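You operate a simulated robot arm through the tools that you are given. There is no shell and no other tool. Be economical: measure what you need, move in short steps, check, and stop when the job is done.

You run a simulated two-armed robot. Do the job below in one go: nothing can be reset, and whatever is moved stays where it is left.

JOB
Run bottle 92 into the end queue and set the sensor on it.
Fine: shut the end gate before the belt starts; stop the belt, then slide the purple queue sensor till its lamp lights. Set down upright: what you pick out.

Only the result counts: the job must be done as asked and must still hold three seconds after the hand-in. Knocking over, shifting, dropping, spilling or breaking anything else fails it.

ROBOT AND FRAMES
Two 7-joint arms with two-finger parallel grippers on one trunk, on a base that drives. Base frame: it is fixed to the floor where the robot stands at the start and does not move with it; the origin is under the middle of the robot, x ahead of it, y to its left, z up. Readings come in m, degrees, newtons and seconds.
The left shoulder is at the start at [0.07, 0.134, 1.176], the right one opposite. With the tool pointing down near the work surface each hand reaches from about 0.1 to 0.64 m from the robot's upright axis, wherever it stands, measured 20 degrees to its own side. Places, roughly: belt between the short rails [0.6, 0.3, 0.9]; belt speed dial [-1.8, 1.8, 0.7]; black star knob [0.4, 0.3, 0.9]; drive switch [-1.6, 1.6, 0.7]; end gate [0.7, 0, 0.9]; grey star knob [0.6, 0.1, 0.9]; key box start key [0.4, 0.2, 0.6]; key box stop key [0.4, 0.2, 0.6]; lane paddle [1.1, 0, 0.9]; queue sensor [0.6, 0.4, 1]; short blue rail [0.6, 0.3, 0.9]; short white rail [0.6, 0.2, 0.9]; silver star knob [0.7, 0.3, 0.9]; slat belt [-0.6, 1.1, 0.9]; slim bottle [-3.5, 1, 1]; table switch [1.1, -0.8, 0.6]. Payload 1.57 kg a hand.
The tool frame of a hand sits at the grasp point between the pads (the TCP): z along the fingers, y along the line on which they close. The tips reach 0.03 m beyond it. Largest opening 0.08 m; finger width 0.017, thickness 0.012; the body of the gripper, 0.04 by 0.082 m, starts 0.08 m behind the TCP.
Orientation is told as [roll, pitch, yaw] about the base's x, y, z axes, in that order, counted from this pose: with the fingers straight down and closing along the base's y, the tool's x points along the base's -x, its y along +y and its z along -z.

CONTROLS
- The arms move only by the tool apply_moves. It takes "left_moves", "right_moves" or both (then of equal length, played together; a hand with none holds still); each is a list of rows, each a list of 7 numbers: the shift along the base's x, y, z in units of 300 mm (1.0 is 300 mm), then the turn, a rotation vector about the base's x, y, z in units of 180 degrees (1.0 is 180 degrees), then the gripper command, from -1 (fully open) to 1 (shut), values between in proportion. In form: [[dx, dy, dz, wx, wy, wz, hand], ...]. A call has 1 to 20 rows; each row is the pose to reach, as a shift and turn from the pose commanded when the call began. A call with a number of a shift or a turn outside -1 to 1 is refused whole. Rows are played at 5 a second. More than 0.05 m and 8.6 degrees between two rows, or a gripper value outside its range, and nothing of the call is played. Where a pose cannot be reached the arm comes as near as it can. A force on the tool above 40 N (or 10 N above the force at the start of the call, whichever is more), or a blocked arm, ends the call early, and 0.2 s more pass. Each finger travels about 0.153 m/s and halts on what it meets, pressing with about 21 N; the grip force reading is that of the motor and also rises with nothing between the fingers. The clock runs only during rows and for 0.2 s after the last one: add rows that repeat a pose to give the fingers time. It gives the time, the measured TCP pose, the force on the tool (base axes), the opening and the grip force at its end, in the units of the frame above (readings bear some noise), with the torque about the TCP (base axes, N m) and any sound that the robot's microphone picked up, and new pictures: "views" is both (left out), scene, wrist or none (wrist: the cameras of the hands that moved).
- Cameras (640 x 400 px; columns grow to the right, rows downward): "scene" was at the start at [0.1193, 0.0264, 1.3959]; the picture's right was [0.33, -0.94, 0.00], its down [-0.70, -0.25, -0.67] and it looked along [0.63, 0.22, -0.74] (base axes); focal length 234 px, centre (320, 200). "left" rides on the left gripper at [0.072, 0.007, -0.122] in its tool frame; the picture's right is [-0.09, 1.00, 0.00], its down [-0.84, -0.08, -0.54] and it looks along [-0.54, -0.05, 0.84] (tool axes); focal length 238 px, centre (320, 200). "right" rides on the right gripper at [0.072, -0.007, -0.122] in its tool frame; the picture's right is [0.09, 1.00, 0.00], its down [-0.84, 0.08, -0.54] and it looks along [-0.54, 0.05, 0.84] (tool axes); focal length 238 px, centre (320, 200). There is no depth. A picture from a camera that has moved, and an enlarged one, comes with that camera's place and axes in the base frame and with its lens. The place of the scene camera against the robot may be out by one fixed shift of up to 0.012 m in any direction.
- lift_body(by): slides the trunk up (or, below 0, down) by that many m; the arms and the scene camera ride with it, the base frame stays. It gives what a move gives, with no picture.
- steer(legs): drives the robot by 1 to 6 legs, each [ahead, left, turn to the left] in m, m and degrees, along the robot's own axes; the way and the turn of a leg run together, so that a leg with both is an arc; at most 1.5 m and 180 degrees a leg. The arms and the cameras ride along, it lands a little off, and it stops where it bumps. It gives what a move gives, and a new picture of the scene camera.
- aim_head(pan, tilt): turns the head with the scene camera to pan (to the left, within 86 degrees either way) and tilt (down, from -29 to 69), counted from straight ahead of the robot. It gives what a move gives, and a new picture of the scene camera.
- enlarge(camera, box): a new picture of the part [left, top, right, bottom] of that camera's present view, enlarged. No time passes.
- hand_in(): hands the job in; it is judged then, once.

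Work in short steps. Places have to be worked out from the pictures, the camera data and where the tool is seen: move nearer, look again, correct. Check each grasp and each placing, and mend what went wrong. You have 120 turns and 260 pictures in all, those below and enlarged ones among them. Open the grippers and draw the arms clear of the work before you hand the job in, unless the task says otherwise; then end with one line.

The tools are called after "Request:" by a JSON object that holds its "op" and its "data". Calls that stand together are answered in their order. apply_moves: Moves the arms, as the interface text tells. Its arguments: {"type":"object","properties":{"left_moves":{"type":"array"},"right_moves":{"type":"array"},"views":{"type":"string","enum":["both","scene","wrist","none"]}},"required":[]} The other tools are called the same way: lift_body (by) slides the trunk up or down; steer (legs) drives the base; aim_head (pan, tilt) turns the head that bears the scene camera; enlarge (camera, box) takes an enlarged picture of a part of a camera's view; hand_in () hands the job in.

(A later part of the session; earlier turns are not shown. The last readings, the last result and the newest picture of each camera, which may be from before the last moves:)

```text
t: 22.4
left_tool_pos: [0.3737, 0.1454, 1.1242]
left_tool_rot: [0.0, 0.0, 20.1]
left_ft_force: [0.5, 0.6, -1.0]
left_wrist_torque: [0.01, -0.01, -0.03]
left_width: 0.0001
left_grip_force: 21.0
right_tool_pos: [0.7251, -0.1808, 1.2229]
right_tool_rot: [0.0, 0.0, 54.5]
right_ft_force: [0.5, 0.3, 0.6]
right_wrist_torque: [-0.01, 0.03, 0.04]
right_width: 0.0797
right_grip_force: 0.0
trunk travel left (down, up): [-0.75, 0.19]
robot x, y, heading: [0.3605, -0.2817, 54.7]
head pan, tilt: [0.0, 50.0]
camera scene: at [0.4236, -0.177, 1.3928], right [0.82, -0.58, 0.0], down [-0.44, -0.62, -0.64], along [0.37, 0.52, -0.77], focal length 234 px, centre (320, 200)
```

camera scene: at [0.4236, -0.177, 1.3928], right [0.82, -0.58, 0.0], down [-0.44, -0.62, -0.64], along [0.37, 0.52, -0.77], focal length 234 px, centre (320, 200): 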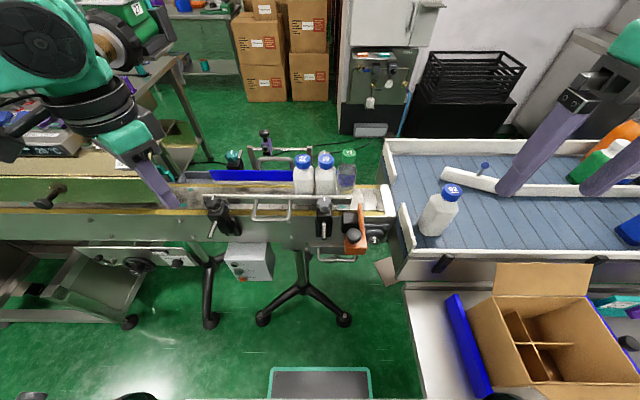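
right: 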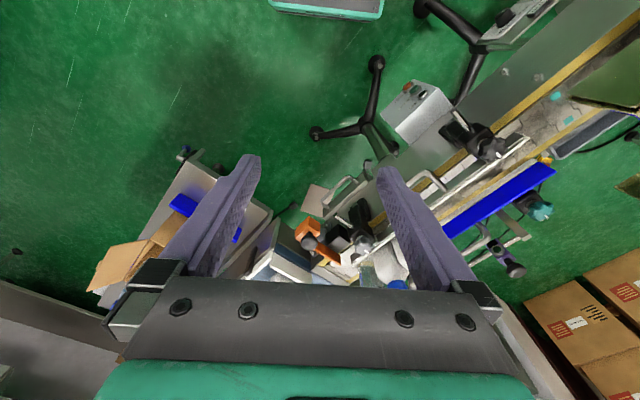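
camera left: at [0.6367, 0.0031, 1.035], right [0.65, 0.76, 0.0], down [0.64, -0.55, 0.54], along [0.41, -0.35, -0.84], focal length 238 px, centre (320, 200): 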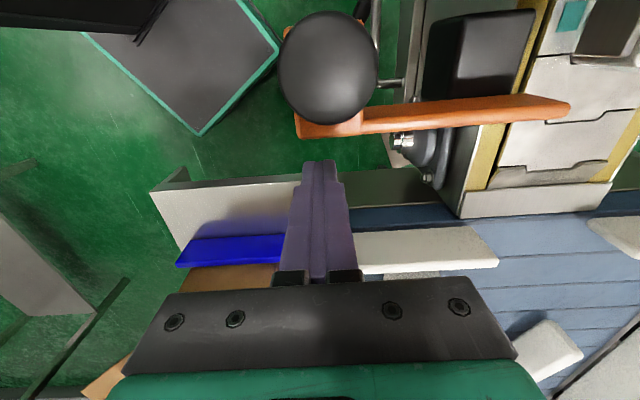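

Now everything is squarely ahead. I bring the closed right hand to the near side of the gate block, hovering.

Request:
{"op": "apply_moves", "data": {"right_moves": [[-0.1, 0.08, 0, 0, 0, 0, 1], [-0.2, 0.17, -0.05, 0, 0, 0, 1], [-0.29, 0.26, -0.12, 0, 0, 0, 1], [-0.36, 0.34, -0.24, 0, 0, 0, 1], [-0.41, 0.4, -0.37, 0, 0, 0, 1], [-0.417, 0.407, -0.52, 0, 0, 0, 1], [-0.417, 0.407, -0.676, 0, 0, 0, 1], [-0.417, 0.407, -0.676, 0, 0, 0, 1]]}}

Request:
{"op": "enlarge", "data": {"camera": "scene", "box": [270, 150, 430, 250]}}

```text
t: 24.2
left_tool_pos: [0.3724, 0.1448, 1.1242]
left_tool_rot: [0.1, -0.1, 20.0]
left_ft_force: [1.1, 0.2, -0.5]
left_wrist_torque: [0.01, -0.04, 0.0]
left_width: 0.0
left_grip_force: 21.0
right_tool_pos: [0.5994, -0.0596, 1.0181]
right_tool_rot: [0.0, -0.1, 54.7]
right_ft_force: [0.5, 0.1, 0.1]
right_wrist_torque: [0.03, 0.0, 0.02]
right_width: 0.0001
right_grip_force: 20.5
trunk travel left (down, up): [-0.75, 0.19]
robot x, y, heading: [0.3559, -0.2779, 54.6]
head pan, tilt: [0.0, 50.0]
camera scene: at [0.4231, -0.1768, 1.3928], right [0.82, -0.58, 0.0], down [-0.44, -0.62, -0.64], along [0.37, 0.52, -0.77], focal length 234 px, centre (320, 200)
camera right: at [0.5634, -0.1226, 1.1408], right [-0.87, 0.5, 0.0], down [0.42, 0.73, 0.54], along [0.27, 0.47, -0.84], focal length 238 px, centre (320, 200)
```

scene: 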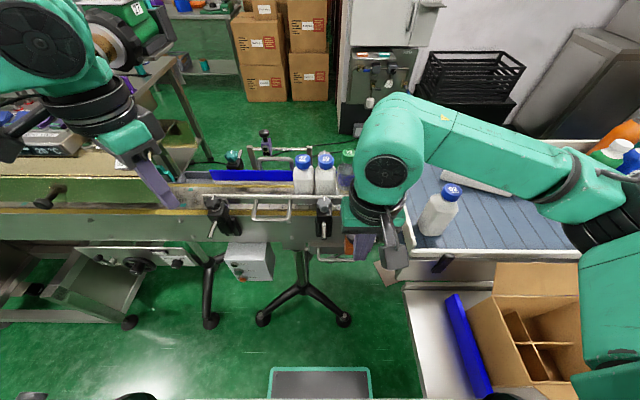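
right: 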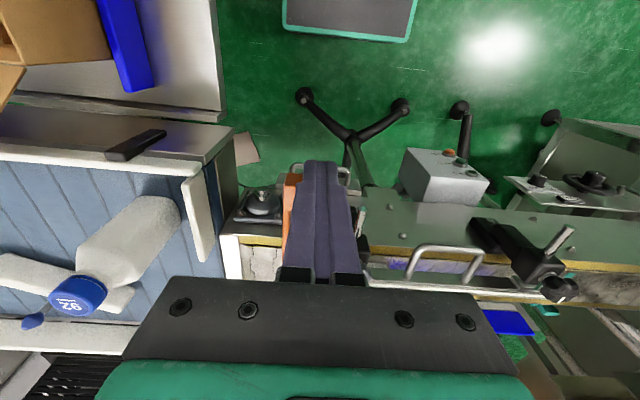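

```text
4.00 times, centred on (350, 200) of scene
camera zoom: at [0.4231, -0.1768, 1.3928], right [0.82, -0.58, 0.0], down [-0.44, -0.62, -0.64], along [0.37, 0.52, -0.77], focal length 937 px, centre (200, 200)
```

zoom: 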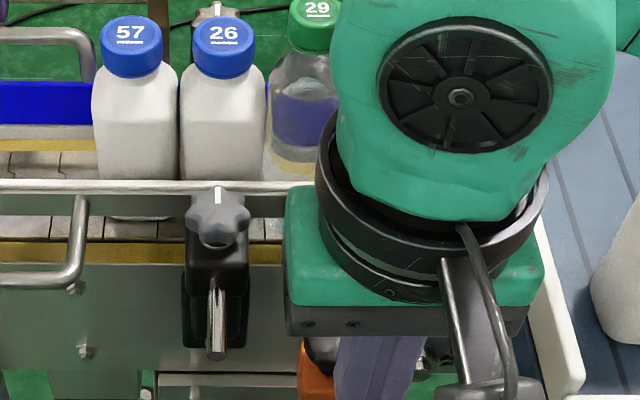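

Fingers line up with the gate block. I lower to z≈0.92 on its near side.

Request:
{"op": "apply_moves", "data": {"right_moves": [[0, 0, -0.15, 0, 0, 0, 1], [0, 0, -0.28, 0, 0, 0, 1], [0, 0, -0.327, 0, 0, 0, 1], [0, 0, -0.327, 0, 0, 0, 1]]}}

Request:
{"op": "enlarge", "data": {"camera": "right", "box": [200, 130, 440, 280]}}

```text
t: 25.2
left_tool_pos: [0.3735, 0.1457, 1.1243]
left_tool_rot: [0.0, -0.1, 20.1]
left_ft_force: [-0.4, -1.1, -0.3]
left_wrist_torque: [-0.02, 0.01, -0.02]
left_width: 0.0
left_grip_force: 20.7
right_tool_pos: [0.6005, -0.0564, 0.9222]
right_tool_rot: [0.0, -0.1, 54.7]
right_ft_force: [0.1, 0.3, 0.8]
right_wrist_torque: [0.02, 0.0, -0.03]
right_width: 0.0
right_grip_force: 21.1
trunk travel left (down, up): [-0.75, 0.19]
robot x, y, heading: [0.3568, -0.2797, 54.6]
head pan, tilt: [0.0, 50.0]
camera scene: at [0.4238, -0.1769, 1.3927], right [0.82, -0.58, 0.0], down [-0.44, -0.62, -0.64], along [0.37, 0.52, -0.77], focal length 234 px, centre (320, 200)
camera right: at [0.5649, -0.1189, 1.0426], right [-0.87, 0.5, 0.0], down [0.42, 0.73, 0.54], along [0.27, 0.47, -0.84], focal length 238 px, centre (320, 200)
```

scene: 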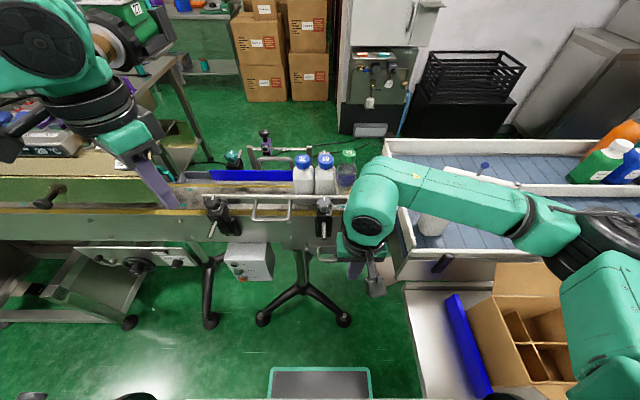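
right: 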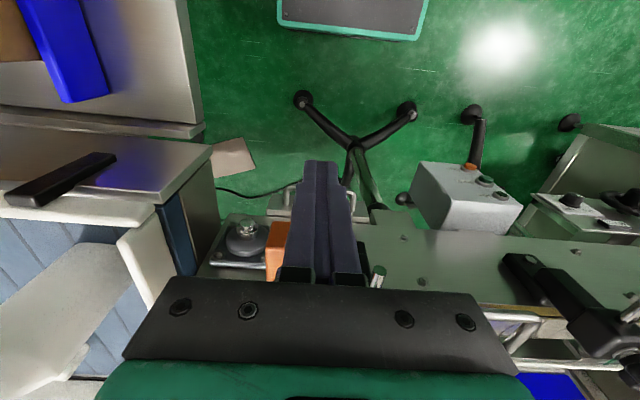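

```text
2.67 times, centred on (320, 205) of right
camera zoom: at [0.5649, -0.1189, 1.0426], right [-0.87, 0.5, 0.0], down [0.42, 0.73, 0.54], along [0.27, 0.47, -0.84], focal length 636 px, centre (320, 187)
```

zoom: 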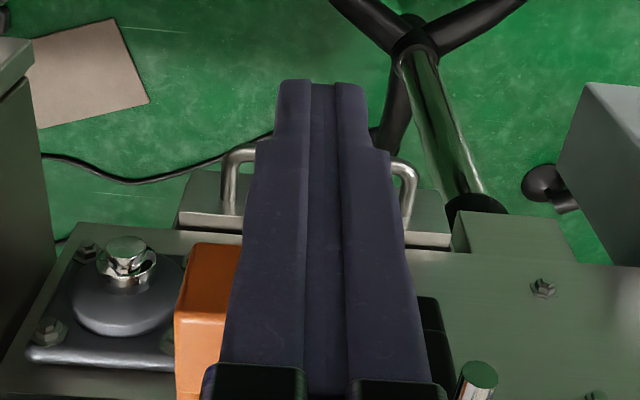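

Push along n in small steps, expecting contact after ~4 cm.

Request:
{"op": "apply_moves", "data": {"right_moves": [[0.029, 0.041, 0, 0, 0, 0, 1], [0.058, 0.081, 0, 0, 0, 0, 1], [0.087, 0.122, 0, 0, 0, 0, 1], [0.106, 0.149, 0, 0, 0, 0, 1], [0.125, 0.176, 0, 0, 0, 0, 1], [0.145, 0.203, 0, 0, 0, 0, 1]]}}

Request:
{"op": "enlarge", "data": {"camera": "scene", "box": [270, 150, 430, 250]}}

```text
t: 26.6
left_tool_pos: [0.3743, 0.1451, 1.125]
left_tool_rot: [0.0, -0.1, 20.0]
left_ft_force: [-0.4, 0.5, 0.8]
left_wrist_torque: [0.01, -0.02, 0.03]
left_width: 0.0
left_grip_force: 21.2
right_tool_pos: [0.6424, 0.0033, 0.9228]
right_tool_rot: [0.1, 0.0, 54.8]
right_ft_force: [-2.1, -0.4, -1.3]
right_wrist_torque: [0.01, -0.04, 0.0]
right_width: 0.0
right_grip_force: 20.9
trunk travel left (down, up): [-0.75, 0.19]
robot x, y, heading: [0.3548, -0.283, 54.5]
head pan, tilt: [0.0, 50.0]
camera scene: at [0.4233, -0.1771, 1.3928], right [0.82, -0.58, 0.0], down [-0.44, -0.62, -0.64], along [0.37, 0.52, -0.77], focal length 234 px, centre (320, 200)
camera right: at [0.6074, -0.0589, 1.0431], right [-0.87, 0.5, 0.0], down [0.42, 0.73, 0.54], along [0.27, 0.47, -0.84], focal length 238 px, centre (320, 200)
```

scene: 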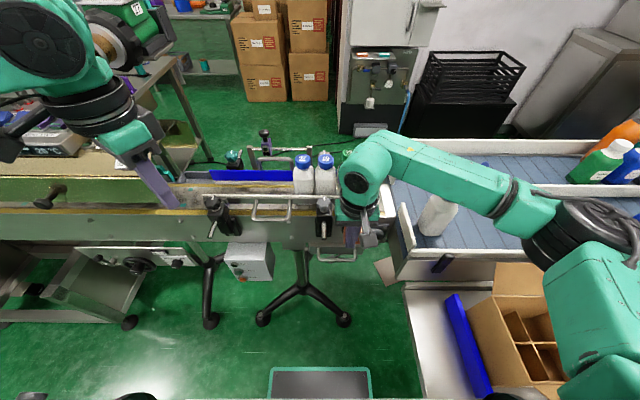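
right: 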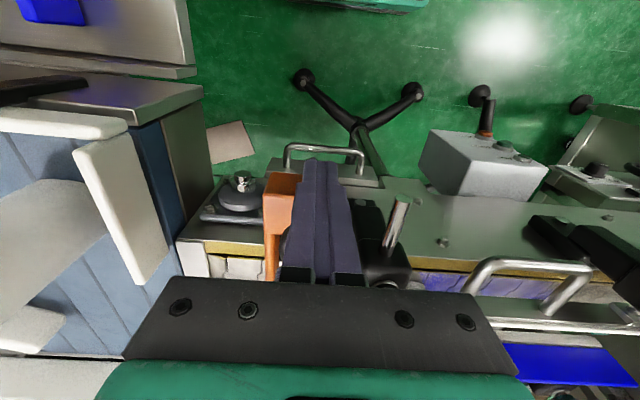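

```text
4.00 times, centred on (350, 200) of scene
camera zoom: at [0.4233, -0.1771, 1.3928], right [0.82, -0.58, 0.0], down [-0.44, -0.62, -0.64], along [0.37, 0.52, -0.77], focal length 937 px, centre (200, 200)
```

zoom: 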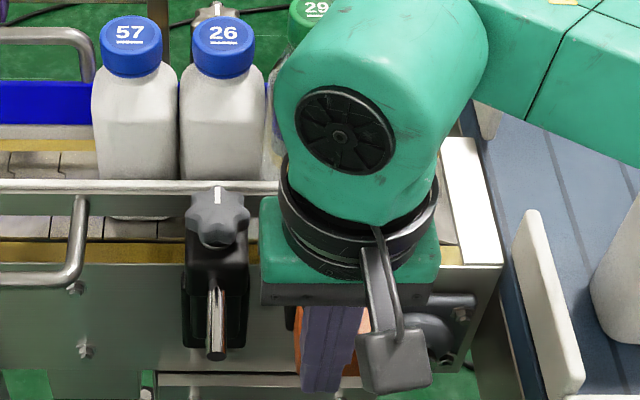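

Contact made with little force. Continue pushing.

Request:
{"op": "apply_moves", "data": {"right_moves": [[0.029, 0.041, 0, 0, 0, 0, 1], [0.058, 0.081, 0, 0, 0, 0, 1], [0.077, 0.109, 0, 0, 0, 0, 1], [0.097, 0.136, 0, 0, 0, 0, 1]]}}

Request:
{"op": "enlarge", "data": {"camera": "scene", "box": [270, 150, 430, 250]}}

```text
t: 27.6
left_tool_pos: [0.3731, 0.1451, 1.1256]
left_tool_rot: [0.0, -0.1, 20.0]
left_ft_force: [-0.2, 1.0, -0.6]
left_wrist_torque: [0.0, -0.01, 0.01]
left_width: 0.0002
left_grip_force: 21.5
right_tool_pos: [0.6724, 0.0449, 0.923]
right_tool_rot: [0.0, -0.1, 54.6]
right_ft_force: [-0.5, -1.2, 0.1]
right_wrist_torque: [0.02, -0.03, -0.02]
right_width: 0.0
right_grip_force: 21.0
trunk travel left (down, up): [-0.75, 0.19]
robot x, y, heading: [0.3573, -0.2846, 54.9]
head pan, tilt: [0.0, 50.0]
camera scene: at [0.4234, -0.1771, 1.3928], right [0.82, -0.58, 0.0], down [-0.44, -0.62, -0.64], along [0.37, 0.52, -0.77], focal length 234 px, centre (320, 200)
camera right: at [0.6367, -0.0184, 1.0442], right [-0.87, 0.5, 0.0], down [0.42, 0.73, 0.54], along [0.27, 0.47, -0.84], focal length 238 px, centre (320, 200)
```

scene: 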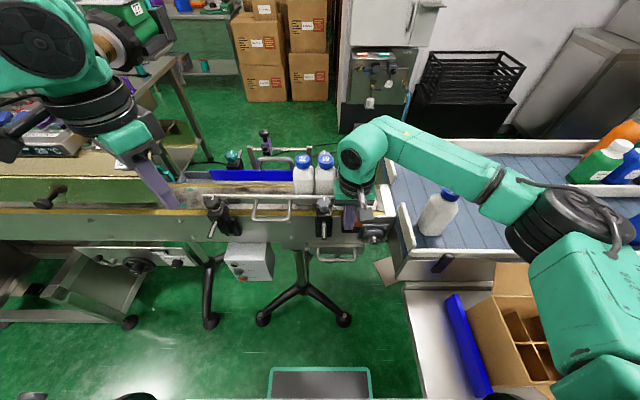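
right: 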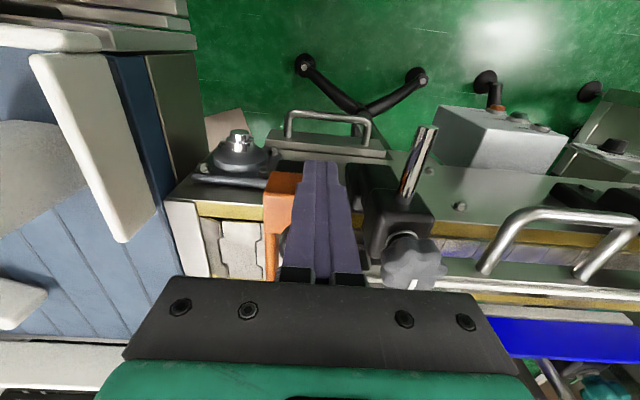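

```text
4.00 times, centred on (350, 200) of scene
camera zoom: at [0.4234, -0.1771, 1.3928], right [0.82, -0.58, 0.0], down [-0.44, -0.62, -0.64], along [0.37, 0.52, -0.77], focal length 937 px, centre (200, 200)
```

zoom: 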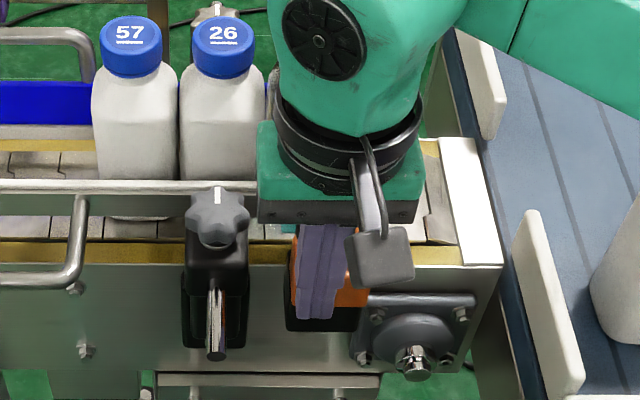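

Gate follows the fingers. A bit more, until it meets its stop.

Request:
{"op": "apply_moves", "data": {"right_moves": [[0.01, 0.014, 0, 0, 0, 0, 1], [0.019, 0.027, 0, 0, 0, 0, 1], [0.029, 0.041, 0, 0, 0, 0, 1]], "views": "wrist"}}

Request:
{"op": "enlarge", "data": {"camera": "right", "box": [200, 130, 440, 280]}}

```text
t: 28.4
left_tool_pos: [0.3733, 0.1442, 1.1252]
left_tool_rot: [0.1, -0.1, 20.1]
left_ft_force: [-0.1, 0.1, 0.5]
left_wrist_torque: [0.01, 0.01, -0.01]
left_width: 0.0
left_grip_force: 21.1
right_tool_pos: [0.6806, 0.0569, 0.9231]
right_tool_rot: [0.0, -0.1, 54.8]
right_ft_force: [-2.3, -1.6, -1.8]
right_wrist_torque: [0.0, 0.01, -0.08]
right_width: 0.0001
right_grip_force: 20.7
trunk travel left (down, up): [-0.75, 0.19]
robot x, y, heading: [0.3563, -0.2833, 54.6]
head pan, tilt: [0.0, 50.0]
camera right: at [0.6443, -0.0067, 1.0443], right [-0.87, 0.5, 0.0], down [0.42, 0.73, 0.54], along [0.27, 0.47, -0.84], focal length 238 px, centre (320, 200)
```

right: 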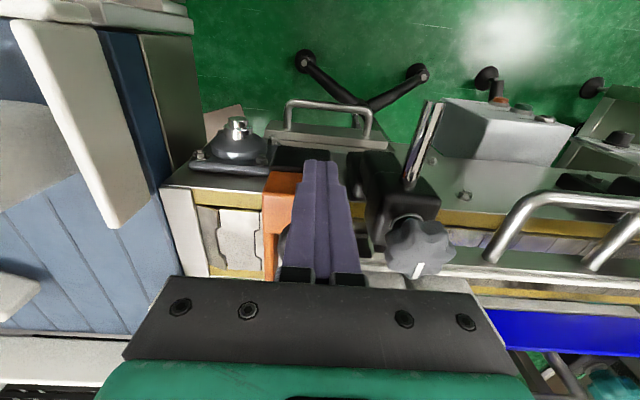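

```text
2.67 times, centred on (320, 205) of right
camera zoom: at [0.6443, -0.0067, 1.0443], right [-0.87, 0.5, 0.0], down [0.42, 0.73, 0.54], along [0.27, 0.47, -0.84], focal length 636 px, centre (320, 187)
```

zoom: 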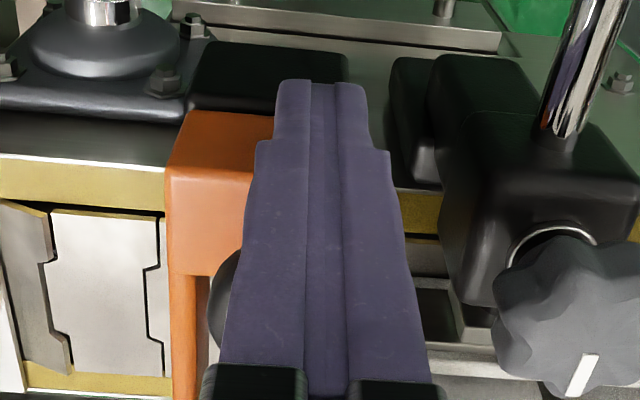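

I back off along -n, lift, and check the gate from above.

Request:
{"op": "apply_moves", "data": {"right_moves": [[-0.06, -0.08, 0, 0, 0, 0, 1], [-0.12, -0.17, 0, 0, 0, 0, 1], [-0.15, -0.21, 0.12, 0, 0, 0, 1], [-0.15, -0.28, 0.27, 0, 0, 0, 1], [-0.1, -0.4, 0.37, 0, 0, 0, 1], [0.0, -0.5, 0.4, 0, 0, 0, -1], [0.1, -0.58, 0.42, 0, 0, 0, -1]], "views": "scene"}}

Request:
{"op": "enlarge", "data": {"camera": "scene", "box": [270, 140, 430, 240]}}

```text
t: 30.0
left_tool_pos: [0.3741, 0.1444, 1.1257]
left_tool_rot: [0.0, 0.0, 20.1]
left_ft_force: [0.2, -0.6, 0.1]
left_wrist_torque: [0.02, -0.02, -0.01]
left_width: 0.0
left_grip_force: 21.2
right_tool_pos: [0.7085, -0.1163, 1.0461]
right_tool_rot: [0.1, 0.0, 54.7]
right_ft_force: [0.8, 0.2, -0.1]
right_wrist_torque: [0.02, 0.0, 0.03]
right_width: 0.0799
right_grip_force: 0.1
trunk travel left (down, up): [-0.75, 0.19]
robot x, y, heading: [0.3567, -0.2776, 54.5]
head pan, tilt: [0.0, 50.0]
camera scene: at [0.4244, -0.1787, 1.3928], right [0.82, -0.58, 0.0], down [-0.44, -0.62, -0.64], along [0.37, 0.53, -0.77], focal length 234 px, centre (320, 200)
```

scene: 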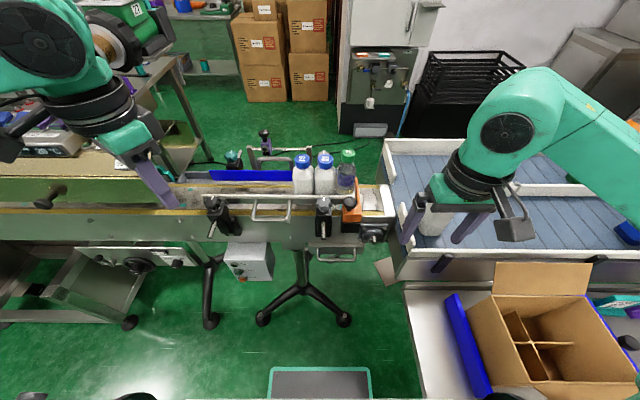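

```text
4.00 times, centred on (350, 190) of scene
camera zoom: at [0.4244, -0.1787, 1.3928], right [0.82, -0.58, 0.0], down [-0.44, -0.62, -0.64], along [0.37, 0.53, -0.77], focal length 937 px, centre (200, 240)
```

zoom: 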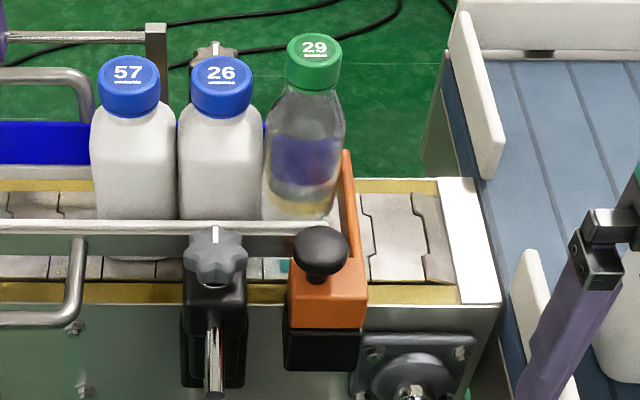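

The blade crosses the lane now (~10 cm moved). To be sure it's fully shut I push once more to feel for the stop.

Request:
{"op": "apply_moves", "data": {"right_moves": [[-0.1, 0.08, 0, 0, 0, 0, 1], [-0.2, 0.17, 0, 0, 0, 0, 1], [-0.295, 0.254, 0, 0, 0, 0, 1], [-0.295, 0.254, -0.14, 0, 0, 0, 1], [-0.295, 0.254, -0.28, 0, 0, 0, 1], [-0.295, 0.254, -0.41, 0, 0, 0, 1], [-0.25, 0.33, -0.41, 0, 0, 0, 1], [-0.209, 0.409, -0.41, 0, 0, 0, 1], [-0.15, 0.493, -0.41, 0, 0, 0, 1], [-0.103, 0.56, -0.41, 0, 0, 0, 1], [-0.088, 0.583, -0.41, 0, 0, 0, 1], [-0.073, 0.603, -0.41, 0, 0, 0, 1], [-0.063, 0.617, -0.41, 0, 0, 0, 1], [-0.054, 0.63, -0.41, 0, 0, 0, 1]]}}

```text
t: 32.7
left_tool_pos: [0.3706, 0.1398, 1.1271]
left_tool_rot: [0.1, -0.3, 20.0]
left_ft_force: [0.2, 0.4, -0.6]
left_wrist_torque: [0.0, 0.02, 0.0]
left_width: 0.0
left_grip_force: 20.2
right_tool_pos: [0.6824, 0.0542, 0.9247]
right_tool_rot: [-0.1, 1.0, 55.1]
right_ft_force: [-12.3, -22.5, 10.4]
right_wrist_torque: [0.56, -0.39, -0.11]
right_width: 0.0002
right_grip_force: 21.7
trunk travel left (down, up): [-0.75, 0.19]
robot x, y, heading: [0.3572, -0.2821, 54.6]
head pan, tilt: [0.0, 50.0]
stopped in row 13 (right hand): the force on the tool passed its limit at 44 N (the readings are from after the stop); the commanded pose is now the measured one
camera scene: at [0.4203, -0.184, 1.3939], right [0.81, -0.58, 0.0], down [-0.44, -0.62, -0.65], along [0.37, 0.53, -0.76], focal length 234 px, centre (320, 200)
camera right: at [0.6485, -0.0066, 1.0476], right [-0.87, 0.49, 0.0], down [0.42, 0.74, 0.53], along [0.26, 0.46, -0.85], focal length 238 px, centre (320, 200)
```

scene: 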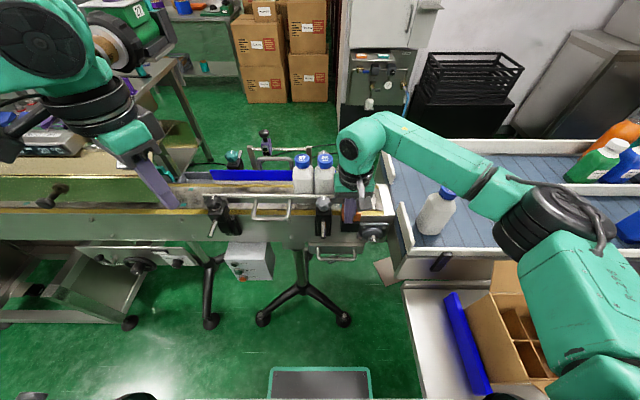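
right: 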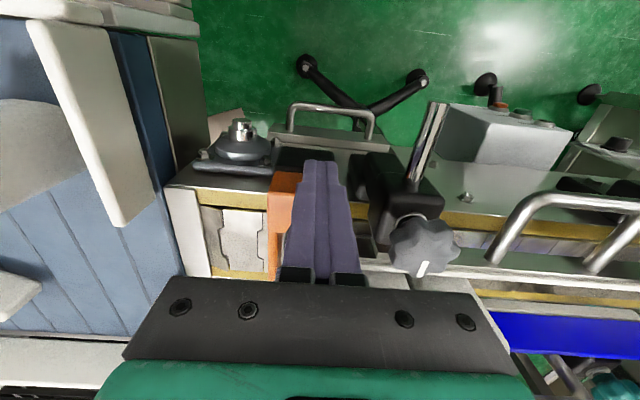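

The stop is felt: gate fully shut. I retreat and hover near bottle 92 for a look.

Request:
{"op": "apply_moves", "data": {"right_moves": [[-0.06, -0.08, 0, 0, 0, 0, 1], [-0.117, -0.163, 0.02, 0, 0, 0, 1], [-0.12, -0.17, 0.17, 0, 0, 0, 1], [-0.1, -0.2, 0.32, 0, 0, 0, -1], [-0.05, -0.25, 0.46, 0, 0, 0, -1], [0.05, -0.3, 0.57, 0, 0, 0, -1], [0.15, -0.36, 0.67, 0, 0, 0, -1], [0.26, -0.42, 0.75, 0, 0, 0, -1], [0.38, -0.48, 0.75, 0, 0, 0, -1], [0.513, -0.547, 0.75, 0, 0, 0, -1], [0.513, -0.547, 0.75, 0, 0, 0, -1]]}}

Request:
{"op": "enlarge", "data": {"camera": "scene", "box": [230, 140, 390, 240]}}

Request:
{"op": "enlarge", "data": {"camera": "right", "box": [220, 150, 420, 275]}}

```text
t: 35.1
left_tool_pos: [0.3725, 0.145, 1.1248]
left_tool_rot: [0.0, 0.0, 20.0]
left_ft_force: [0.0, -0.2, 0.5]
left_wrist_torque: [0.02, -0.01, 0.01]
left_width: 0.0001
left_grip_force: 21.2
right_tool_pos: [0.8396, -0.1055, 1.1471]
right_tool_rot: [-0.2, 0.7, 55.0]
right_ft_force: [-1.0, 0.1, -0.4]
right_wrist_torque: [-0.01, -0.01, -0.02]
right_width: 0.0798
right_grip_force: 0.1
trunk travel left (down, up): [-0.75, 0.19]
robot x, y, heading: [0.355, -0.2828, 54.6]
head pan, tilt: [0.0, 50.0]
camera scene: at [0.4226, -0.1772, 1.3928], right [0.82, -0.58, 0.0], down [-0.44, -0.62, -0.64], along [0.37, 0.52, -0.77], focal length 234 px, centre (320, 200)
camera right: at [0.8046, -0.1664, 1.2698], right [-0.87, 0.5, 0.0], down [0.42, 0.74, 0.53], along [0.26, 0.46, -0.85], focal length 238 px, centre (320, 200)
```

scene: 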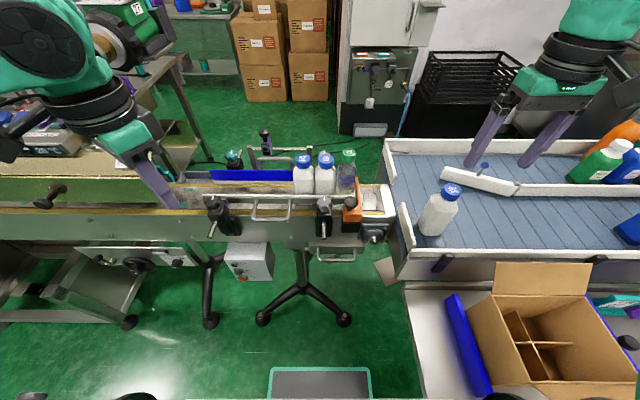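
right: 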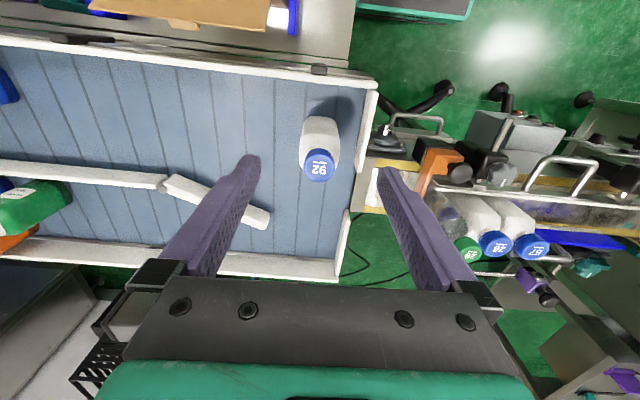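

```text
4.00 times, centred on (310, 190) of scene
camera zoom: at [0.4226, -0.1772, 1.3928], right [0.82, -0.58, 0.0], down [-0.44, -0.62, -0.64], along [0.37, 0.52, -0.77], focal length 937 px, centre (360, 240)
```

zoom: 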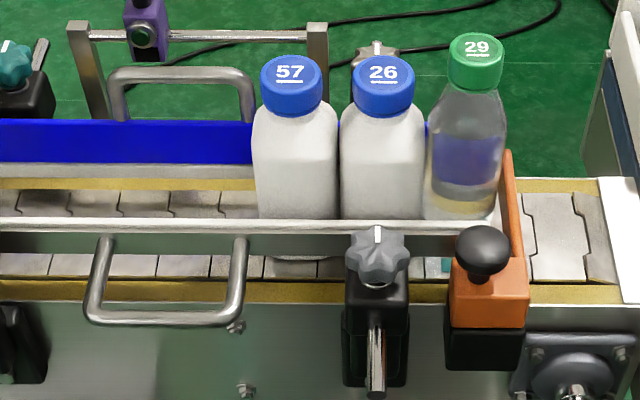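

```text
3.20 times, centred on (320, 212) of right
camera zoom: at [0.8046, -0.1664, 1.2698], right [-0.87, 0.5, 0.0], down [0.42, 0.74, 0.53], along [0.26, 0.46, -0.85], focal length 763 px, centre (320, 160)
```

zoom: 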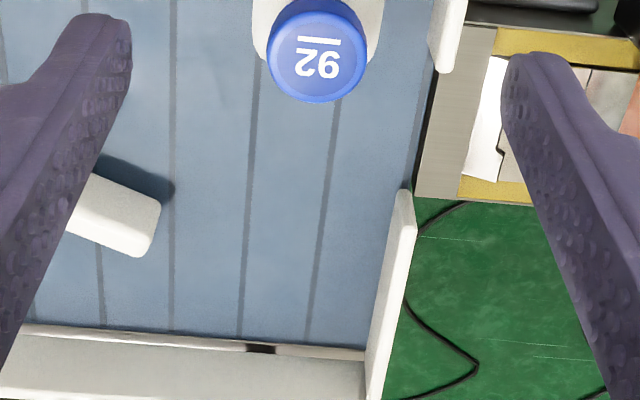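

Gate shut, bottle 29 untouched. Bottle 92's cap ≈(0.862,-0.066,1.009), its sides already parallel to the lane. I align over it, stopping just above.

Request:
{"op": "apply_moves", "data": {"right_moves": [[0.04, 0.066, -0.07, 0, 0, 0, -1], [0.075, 0.132, -0.18, 0, 0, 0, -1], [0.075, 0.132, -0.3, 0, 0, 0, -1], [0.075, 0.132, -0.3, 0, 0, 0, -1]]}}

Request:
{"op": "enlarge", "data": {"camera": "right", "box": [220, 100, 420, 225]}}

Request:
{"op": "enlarge", "data": {"camera": "scene", "box": [380, 140, 540, 240]}}

```text
t: 36.1
left_tool_pos: [0.3732, 0.145, 1.1253]
left_tool_rot: [0.0, 0.1, 20.0]
left_ft_force: [0.5, 0.2, 0.0]
left_wrist_torque: [-0.02, 0.01, -0.03]
left_width: 0.0
left_grip_force: 21.4
right_tool_pos: [0.8628, -0.0665, 1.0559]
right_tool_rot: [-0.2, 0.8, 55.0]
right_ft_force: [0.0, -0.4, 0.0]
right_wrist_torque: [0.0, -0.03, 0.0]
right_width: 0.0801
right_grip_force: 0.0
trunk travel left (down, up): [-0.75, 0.19]
robot x, y, heading: [0.3569, -0.2855, 54.7]
head pan, tilt: [0.0, 50.0]
camera scene: at [0.4232, -0.1777, 1.3928], right [0.82, -0.58, 0.0], down [-0.44, -0.62, -0.64], along [0.37, 0.52, -0.77], focal length 234 px, centre (320, 200)
camera right: at [0.8284, -0.1266, 1.1784], right [-0.87, 0.5, 0.0], down [0.42, 0.74, 0.53], along [0.26, 0.46, -0.85], focal length 238 px, centre (320, 200)
```

scene: 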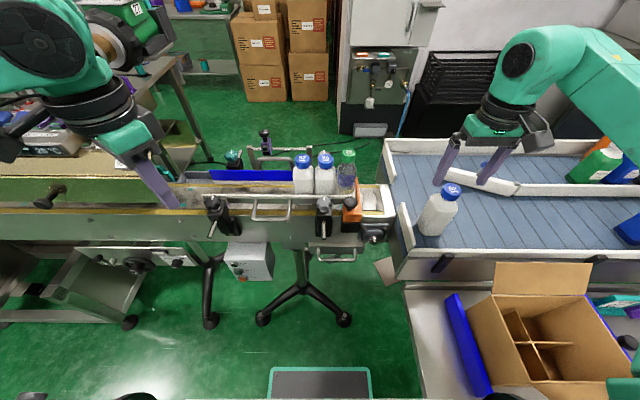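
right: 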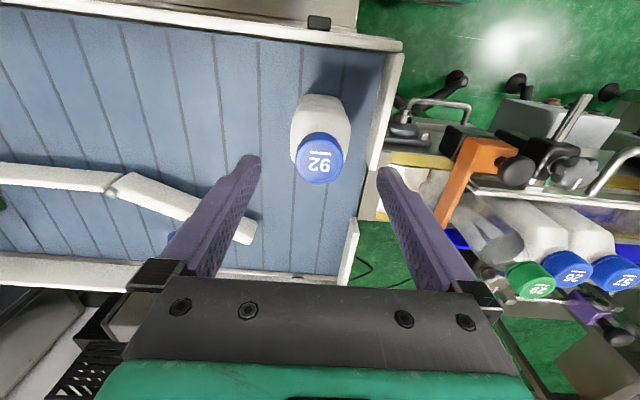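

```text
3.20 times, centred on (320, 162) of right
camera zoom: at [0.8284, -0.1266, 1.1784], right [-0.87, 0.5, 0.0], down [0.42, 0.74, 0.53], along [0.26, 0.46, -0.85], focal length 763 px, centre (320, 320)
```

zoom: 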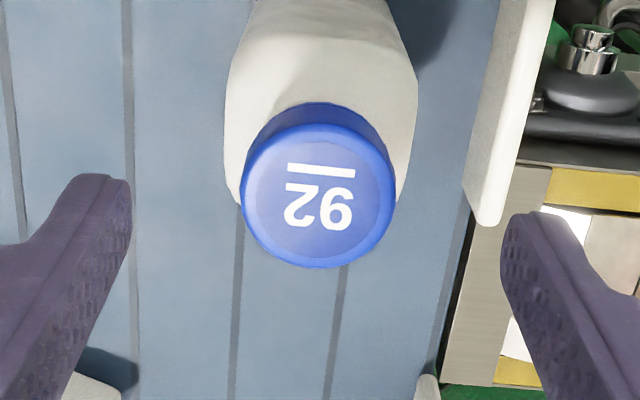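

```text
4.00 times, centred on (460, 190) of scene
camera zoom: at [0.4232, -0.1777, 1.3928], right [0.82, -0.58, 0.0], down [-0.44, -0.62, -0.64], along [0.37, 0.52, -0.77], focal length 937 px, centre (-240, 240)
```

zoom: 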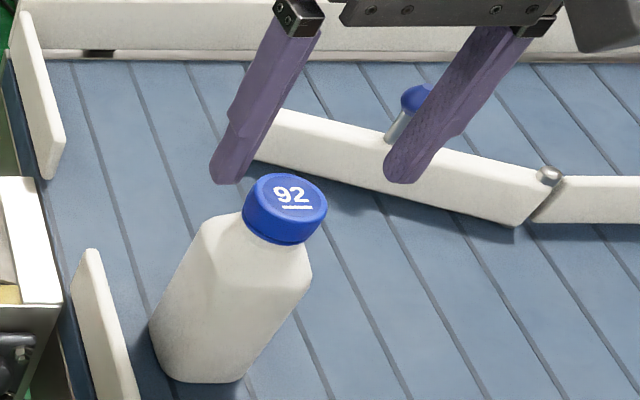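

Aligned. Descend so the fingertips reach just below the cap, then close on it.

Request:
{"op": "apply_moves", "data": {"right_moves": [[0, 0, -0.1, 0, 0, 0, -1], [0, 0, -0.17, 0, 0, 0, -1], [0, 0, -0.17, 0, 0, 0, -1], [0, 0, -0.17, 0, 0, 0, 0.3], [0, 0, -0.17, 0, 0, 0, 1], [0, 0, -0.17, 0, 0, 0, 1], [0, 0, -0.17, 0, 0, 0, 1]]}}

Request:
{"op": "enlarge", "data": {"camera": "scene", "box": [380, 140, 540, 240]}}

```text
t: 37.7
left_tool_pos: [0.3723, 0.1445, 1.1259]
left_tool_rot: [0.1, -0.1, 20.0]
left_ft_force: [-1.3, 0.3, -0.4]
left_wrist_torque: [0.0, -0.01, -0.04]
left_width: 0.0
left_grip_force: 20.7
right_tool_pos: [0.8627, -0.065, 1.0061]
right_tool_rot: [-0.2, 0.7, 54.9]
right_ft_force: [4.6, 0.2, 9.3]
right_wrist_torque: [0.1, -0.4, -0.05]
right_width: 0.0379
right_grip_force: 20.7
trunk travel left (down, up): [-0.75, 0.19]
robot x, y, heading: [0.3541, -0.2822, 54.5]
head pan, tilt: [0.0, 50.0]
camera scene: at [0.423, -0.1784, 1.3929], right [0.82, -0.58, 0.0], down [-0.44, -0.62, -0.64], along [0.37, 0.52, -0.77], focal length 234 px, centre (320, 200)
camera right: at [0.8279, -0.1259, 1.1288], right [-0.87, 0.5, 0.0], down [0.42, 0.74, 0.53], along [0.27, 0.46, -0.85], focal length 238 px, centre (320, 200)
```

scene: 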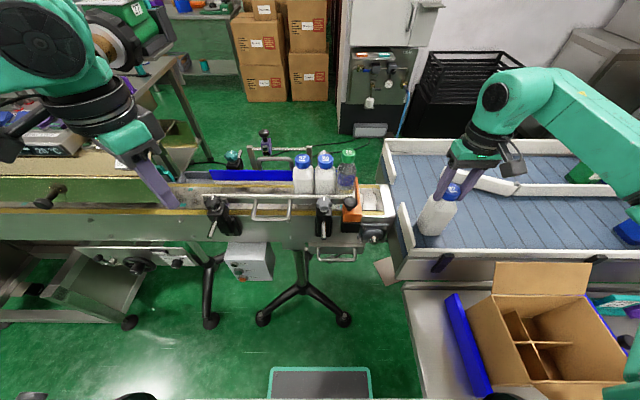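
right: 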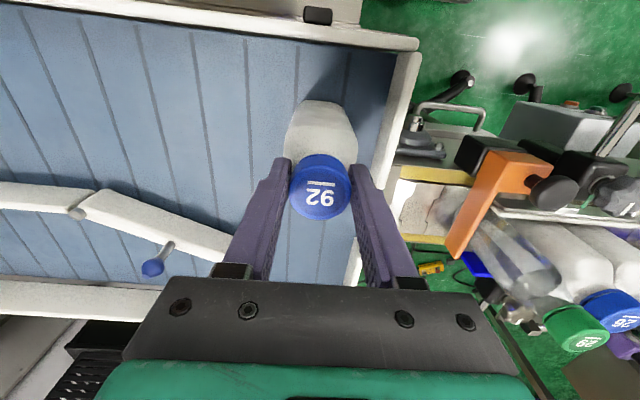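

```text
4.00 times, centred on (460, 190) of scene
camera zoom: at [0.423, -0.1784, 1.3929], right [0.82, -0.58, 0.0], down [-0.44, -0.62, -0.64], along [0.37, 0.52, -0.77], focal length 937 px, centre (-240, 240)
```

zoom: 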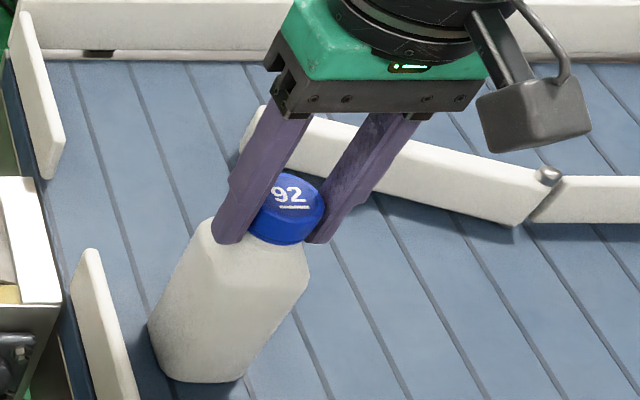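

Gripped at 0.038 m. Lift a little and check.

Request:
{"op": "apply_moves", "data": {"right_moves": [[0, 0, 0.1, 0, 0, 0, 1], [0, 0, 0.2, 0, 0, 0, 1], [0, 0, 0.33, 0, 0, 0, 1], [0, 0, 0.46, 0, 0, 0, 1], [0, 0, 0.6, 0, 0, 0, 1], [0, 0, 0.75, 0, 0, 0, 1], [0, 0, 0.85, 0, 0, 0, 1]]}}

```text
t: 39.3
left_tool_pos: [0.3728, 0.1442, 1.125]
left_tool_rot: [-0.1, -0.2, 20.0]
left_ft_force: [-0.7, -0.5, -0.3]
left_wrist_torque: [0.02, -0.03, -0.03]
left_width: 0.0
left_grip_force: 20.6
right_tool_pos: [0.8431, -0.0685, 1.2491]
right_tool_rot: [-0.2, 0.7, 54.7]
right_ft_force: [-0.1, -0.5, -3.6]
right_wrist_torque: [0.01, 0.0, 0.0]
right_width: 0.0375
right_grip_force: 20.7
right hand out of reach, approached as far as the arm can: row 6, 7
trunk travel left (down, up): [-0.75, 0.19]
robot x, y, heading: [0.3555, -0.2846, 54.5]
head pan, tilt: [0.0, 50.0]
camera scene: at [0.4224, -0.1779, 1.3928], right [0.82, -0.58, 0.0], down [-0.44, -0.62, -0.64], along [0.37, 0.52, -0.77], focal length 234 px, centre (320, 200)
camera right: at [0.8084, -0.1309, 1.3704], right [-0.87, 0.5, 0.0], down [0.42, 0.73, 0.53], along [0.27, 0.46, -0.85], focal length 238 px, centre (320, 200)
```

scene: 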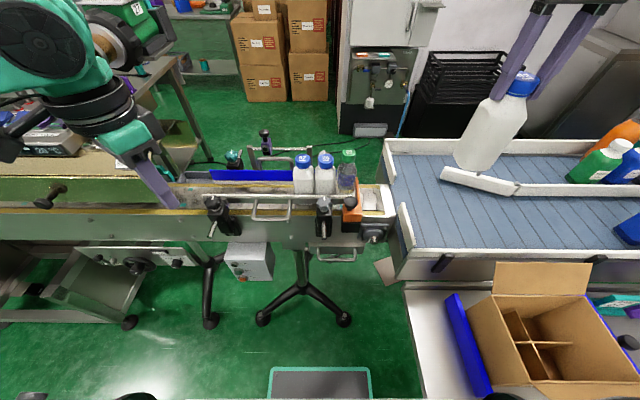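
right: 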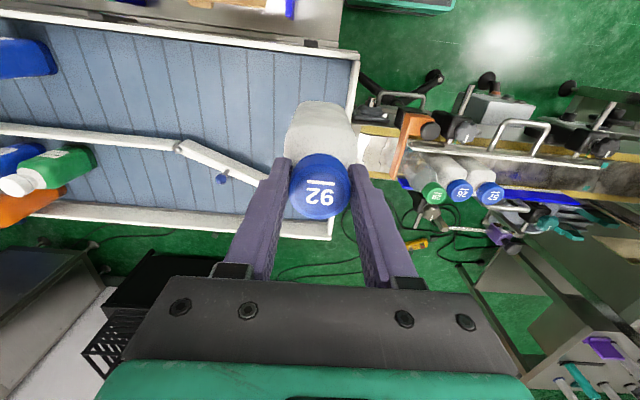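

Bottle 92 is held (~0.4 kg). Before driving sideways along the belt I retract the left arm away from the tunnel.

Request:
{"op": "apply_moves", "data": {"left_moves": [[-0.05, -0.07, 0.1, 0, 0, 0, 1], [-0.1, -0.14, 0.2, 0, 0, 0, 1], [-0.15, -0.21, 0.3, 0, 0, 0, -1], [-0.17, -0.25, 0.33, 0, 0, 0, -1]], "views": "none"}}

Request:
{"op": "steer", "data": {"legs": [[0, 0.18, 0]]}}

```text
t: 40.3
left_tool_pos: [0.3236, 0.0682, 1.223]
left_tool_rot: [0.0, 0.1, 20.0]
left_ft_force: [-0.5, 0.7, 0.5]
left_wrist_torque: [0.04, 0.04, 0.01]
left_width: 0.0799
left_grip_force: 0.1
right_tool_pos: [0.8442, -0.0701, 1.2469]
right_tool_rot: [-0.3, 0.8, 54.8]
right_ft_force: [-0.5, 0.4, -2.8]
right_wrist_torque: [-0.04, 0.01, 0.0]
right_width: 0.0375
right_grip_force: 20.5
trunk travel left (down, up): [-0.75, 0.19]
robot x, y, heading: [0.3548, -0.2793, 54.8]
head pan, tilt: [0.0, 50.0]
```

```text
t: 41.8
left_tool_pos: [0.183, 0.1717, 1.2246]
left_tool_rot: [0.2, 0.2, 20.0]
left_ft_force: [0.2, 0.7, 0.2]
left_wrist_torque: [0.04, 0.02, 0.02]
left_width: 0.0802
left_grip_force: 0.0
right_tool_pos: [0.701, 0.0306, 1.2467]
right_tool_rot: [0.0, 0.7, 54.6]
right_ft_force: [-0.1, -0.1, -3.8]
right_wrist_torque: [0.01, -0.02, -0.06]
right_width: 0.0374
right_grip_force: 20.6
trunk travel left (down, up): [-0.75, 0.19]
robot x, y, heading: [0.2078, -0.1765, 54.3]
head pan, tilt: [0.0, 50.0]
camera scene: at [0.2816, -0.0759, 1.3927], right [0.81, -0.58, 0.0], down [-0.45, -0.62, -0.64], along [0.37, 0.52, -0.77], focal length 234 px, centre (320, 200)
```

scene: 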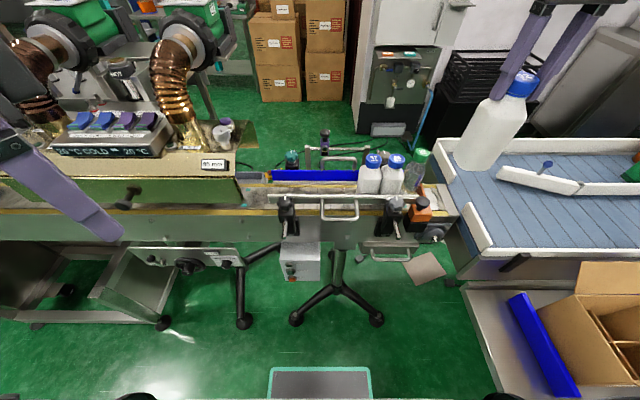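

Robot now faces the upstream half of the lane. I carry 92 along the near side, then over the lane at s≈0.30 (behind 57), still high.

Request:
{"op": "apply_moves", "data": {"right_moves": [[-0.1, 0.07, 0, 0, 0, 0, 1], [-0.22, 0.157, 0, 0, 0, 0, 1], [-0.34, 0.243, 0, 0, 0, 0, 1], [-0.46, 0.329, 0, 0, 0, 0, 1], [-0.58, 0.414, 0, 0, 0, 0, 1], [-0.686, 0.49, 0, 0, 0, 0, 1], [-0.61, 0.6, 0, 0, 0, 0, 1], [-0.53, 0.71, -0.05, 0, 0, 0, 1], [-0.457, 0.815, -0.1, 0, 0, 0, 1], [-0.457, 0.815, -0.2, 0, 0, 0, 1], [-0.457, 0.815, -0.2, 0, 0, 0, 1]]}}

Request:
{"op": "enlarge", "data": {"camera": "scene", "box": [240, 110, 440, 235]}}

Request:
{"op": "enlarge", "data": {"camera": "right", "box": [180, 60, 460, 235]}}

```text
t: 44.2
left_tool_pos: [0.1798, 0.1737, 1.2226]
left_tool_rot: [0.1, -0.1, 20.0]
left_ft_force: [-0.5, 0.1, -0.3]
left_wrist_torque: [-0.05, 0.0, 0.0]
left_width: 0.0802
left_grip_force: 0.1
right_tool_pos: [0.5458, 0.2382, 1.1795]
right_tool_rot: [-0.1, 0.7, 54.7]
right_ft_force: [-0.1, 0.1, -3.4]
right_wrist_torque: [0.0, 0.03, 0.01]
right_width: 0.0375
right_grip_force: 20.8
right hand out of reach, approached as far as the arm can: row 7, 8, 9, 10, 11
trunk travel left (down, up): [-0.75, 0.19]
robot x, y, heading: [0.2106, -0.1736, 54.7]
head pan, tilt: [0.0, 50.0]
camera scene: at [0.2786, -0.0738, 1.3927], right [0.81, -0.58, 0.0], down [-0.45, -0.62, -0.64], along [0.37, 0.52, -0.77], focal length 234 px, centre (320, 200)
camera right: at [0.5113, 0.1767, 1.3028], right [-0.87, 0.5, 0.0], down [0.42, 0.73, 0.53], along [0.27, 0.46, -0.85], focal length 238 px, centre (320, 200)
```

scene: 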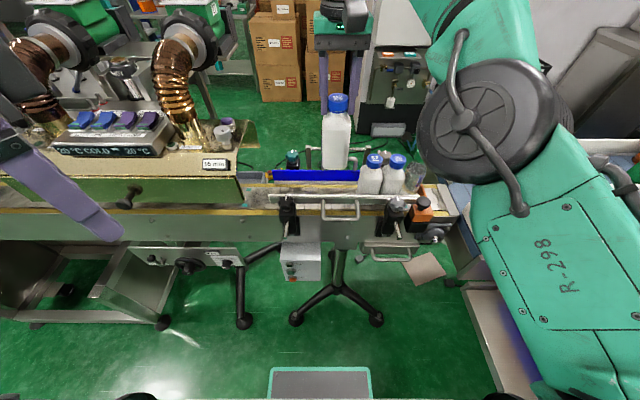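
right: 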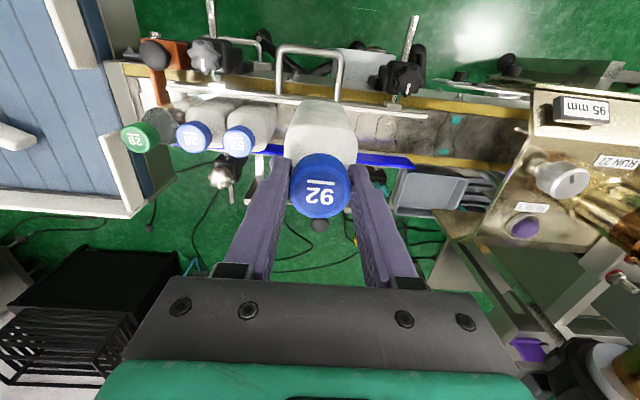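

```text
3.20 times, centred on (340, 172) of scene
camera zoom: at [0.2786, -0.0738, 1.3927], right [0.81, -0.58, 0.0], down [-0.45, -0.62, -0.64], along [0.37, 0.52, -0.77], focal length 750 px, centre (256, 288)
```

zoom: 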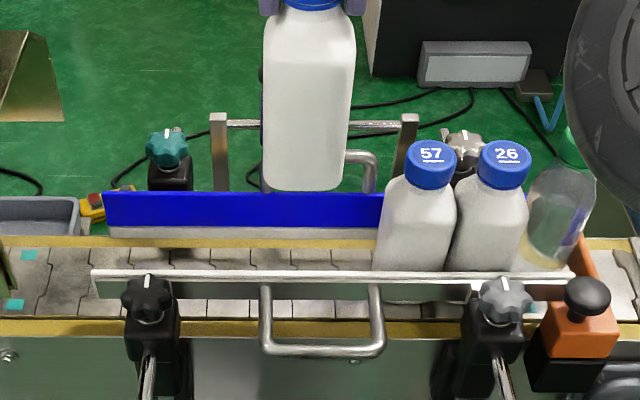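

```text
2.29 times, centred on (320, 148) of right
camera zoom: at [0.5113, 0.1767, 1.3028], right [-0.87, 0.5, 0.0], down [0.42, 0.73, 0.53], along [0.27, 0.46, -0.85], focal length 545 px, centre (320, 320)
```

zoom: 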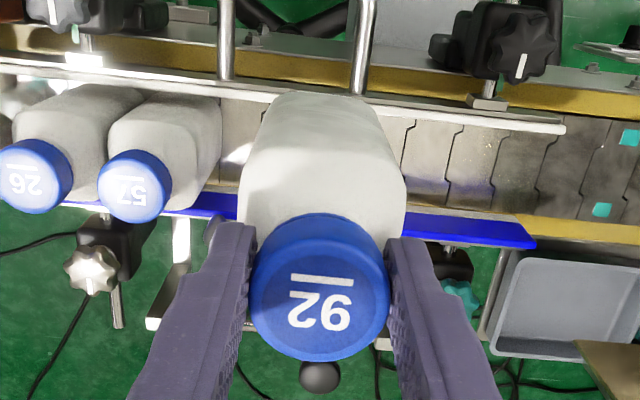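

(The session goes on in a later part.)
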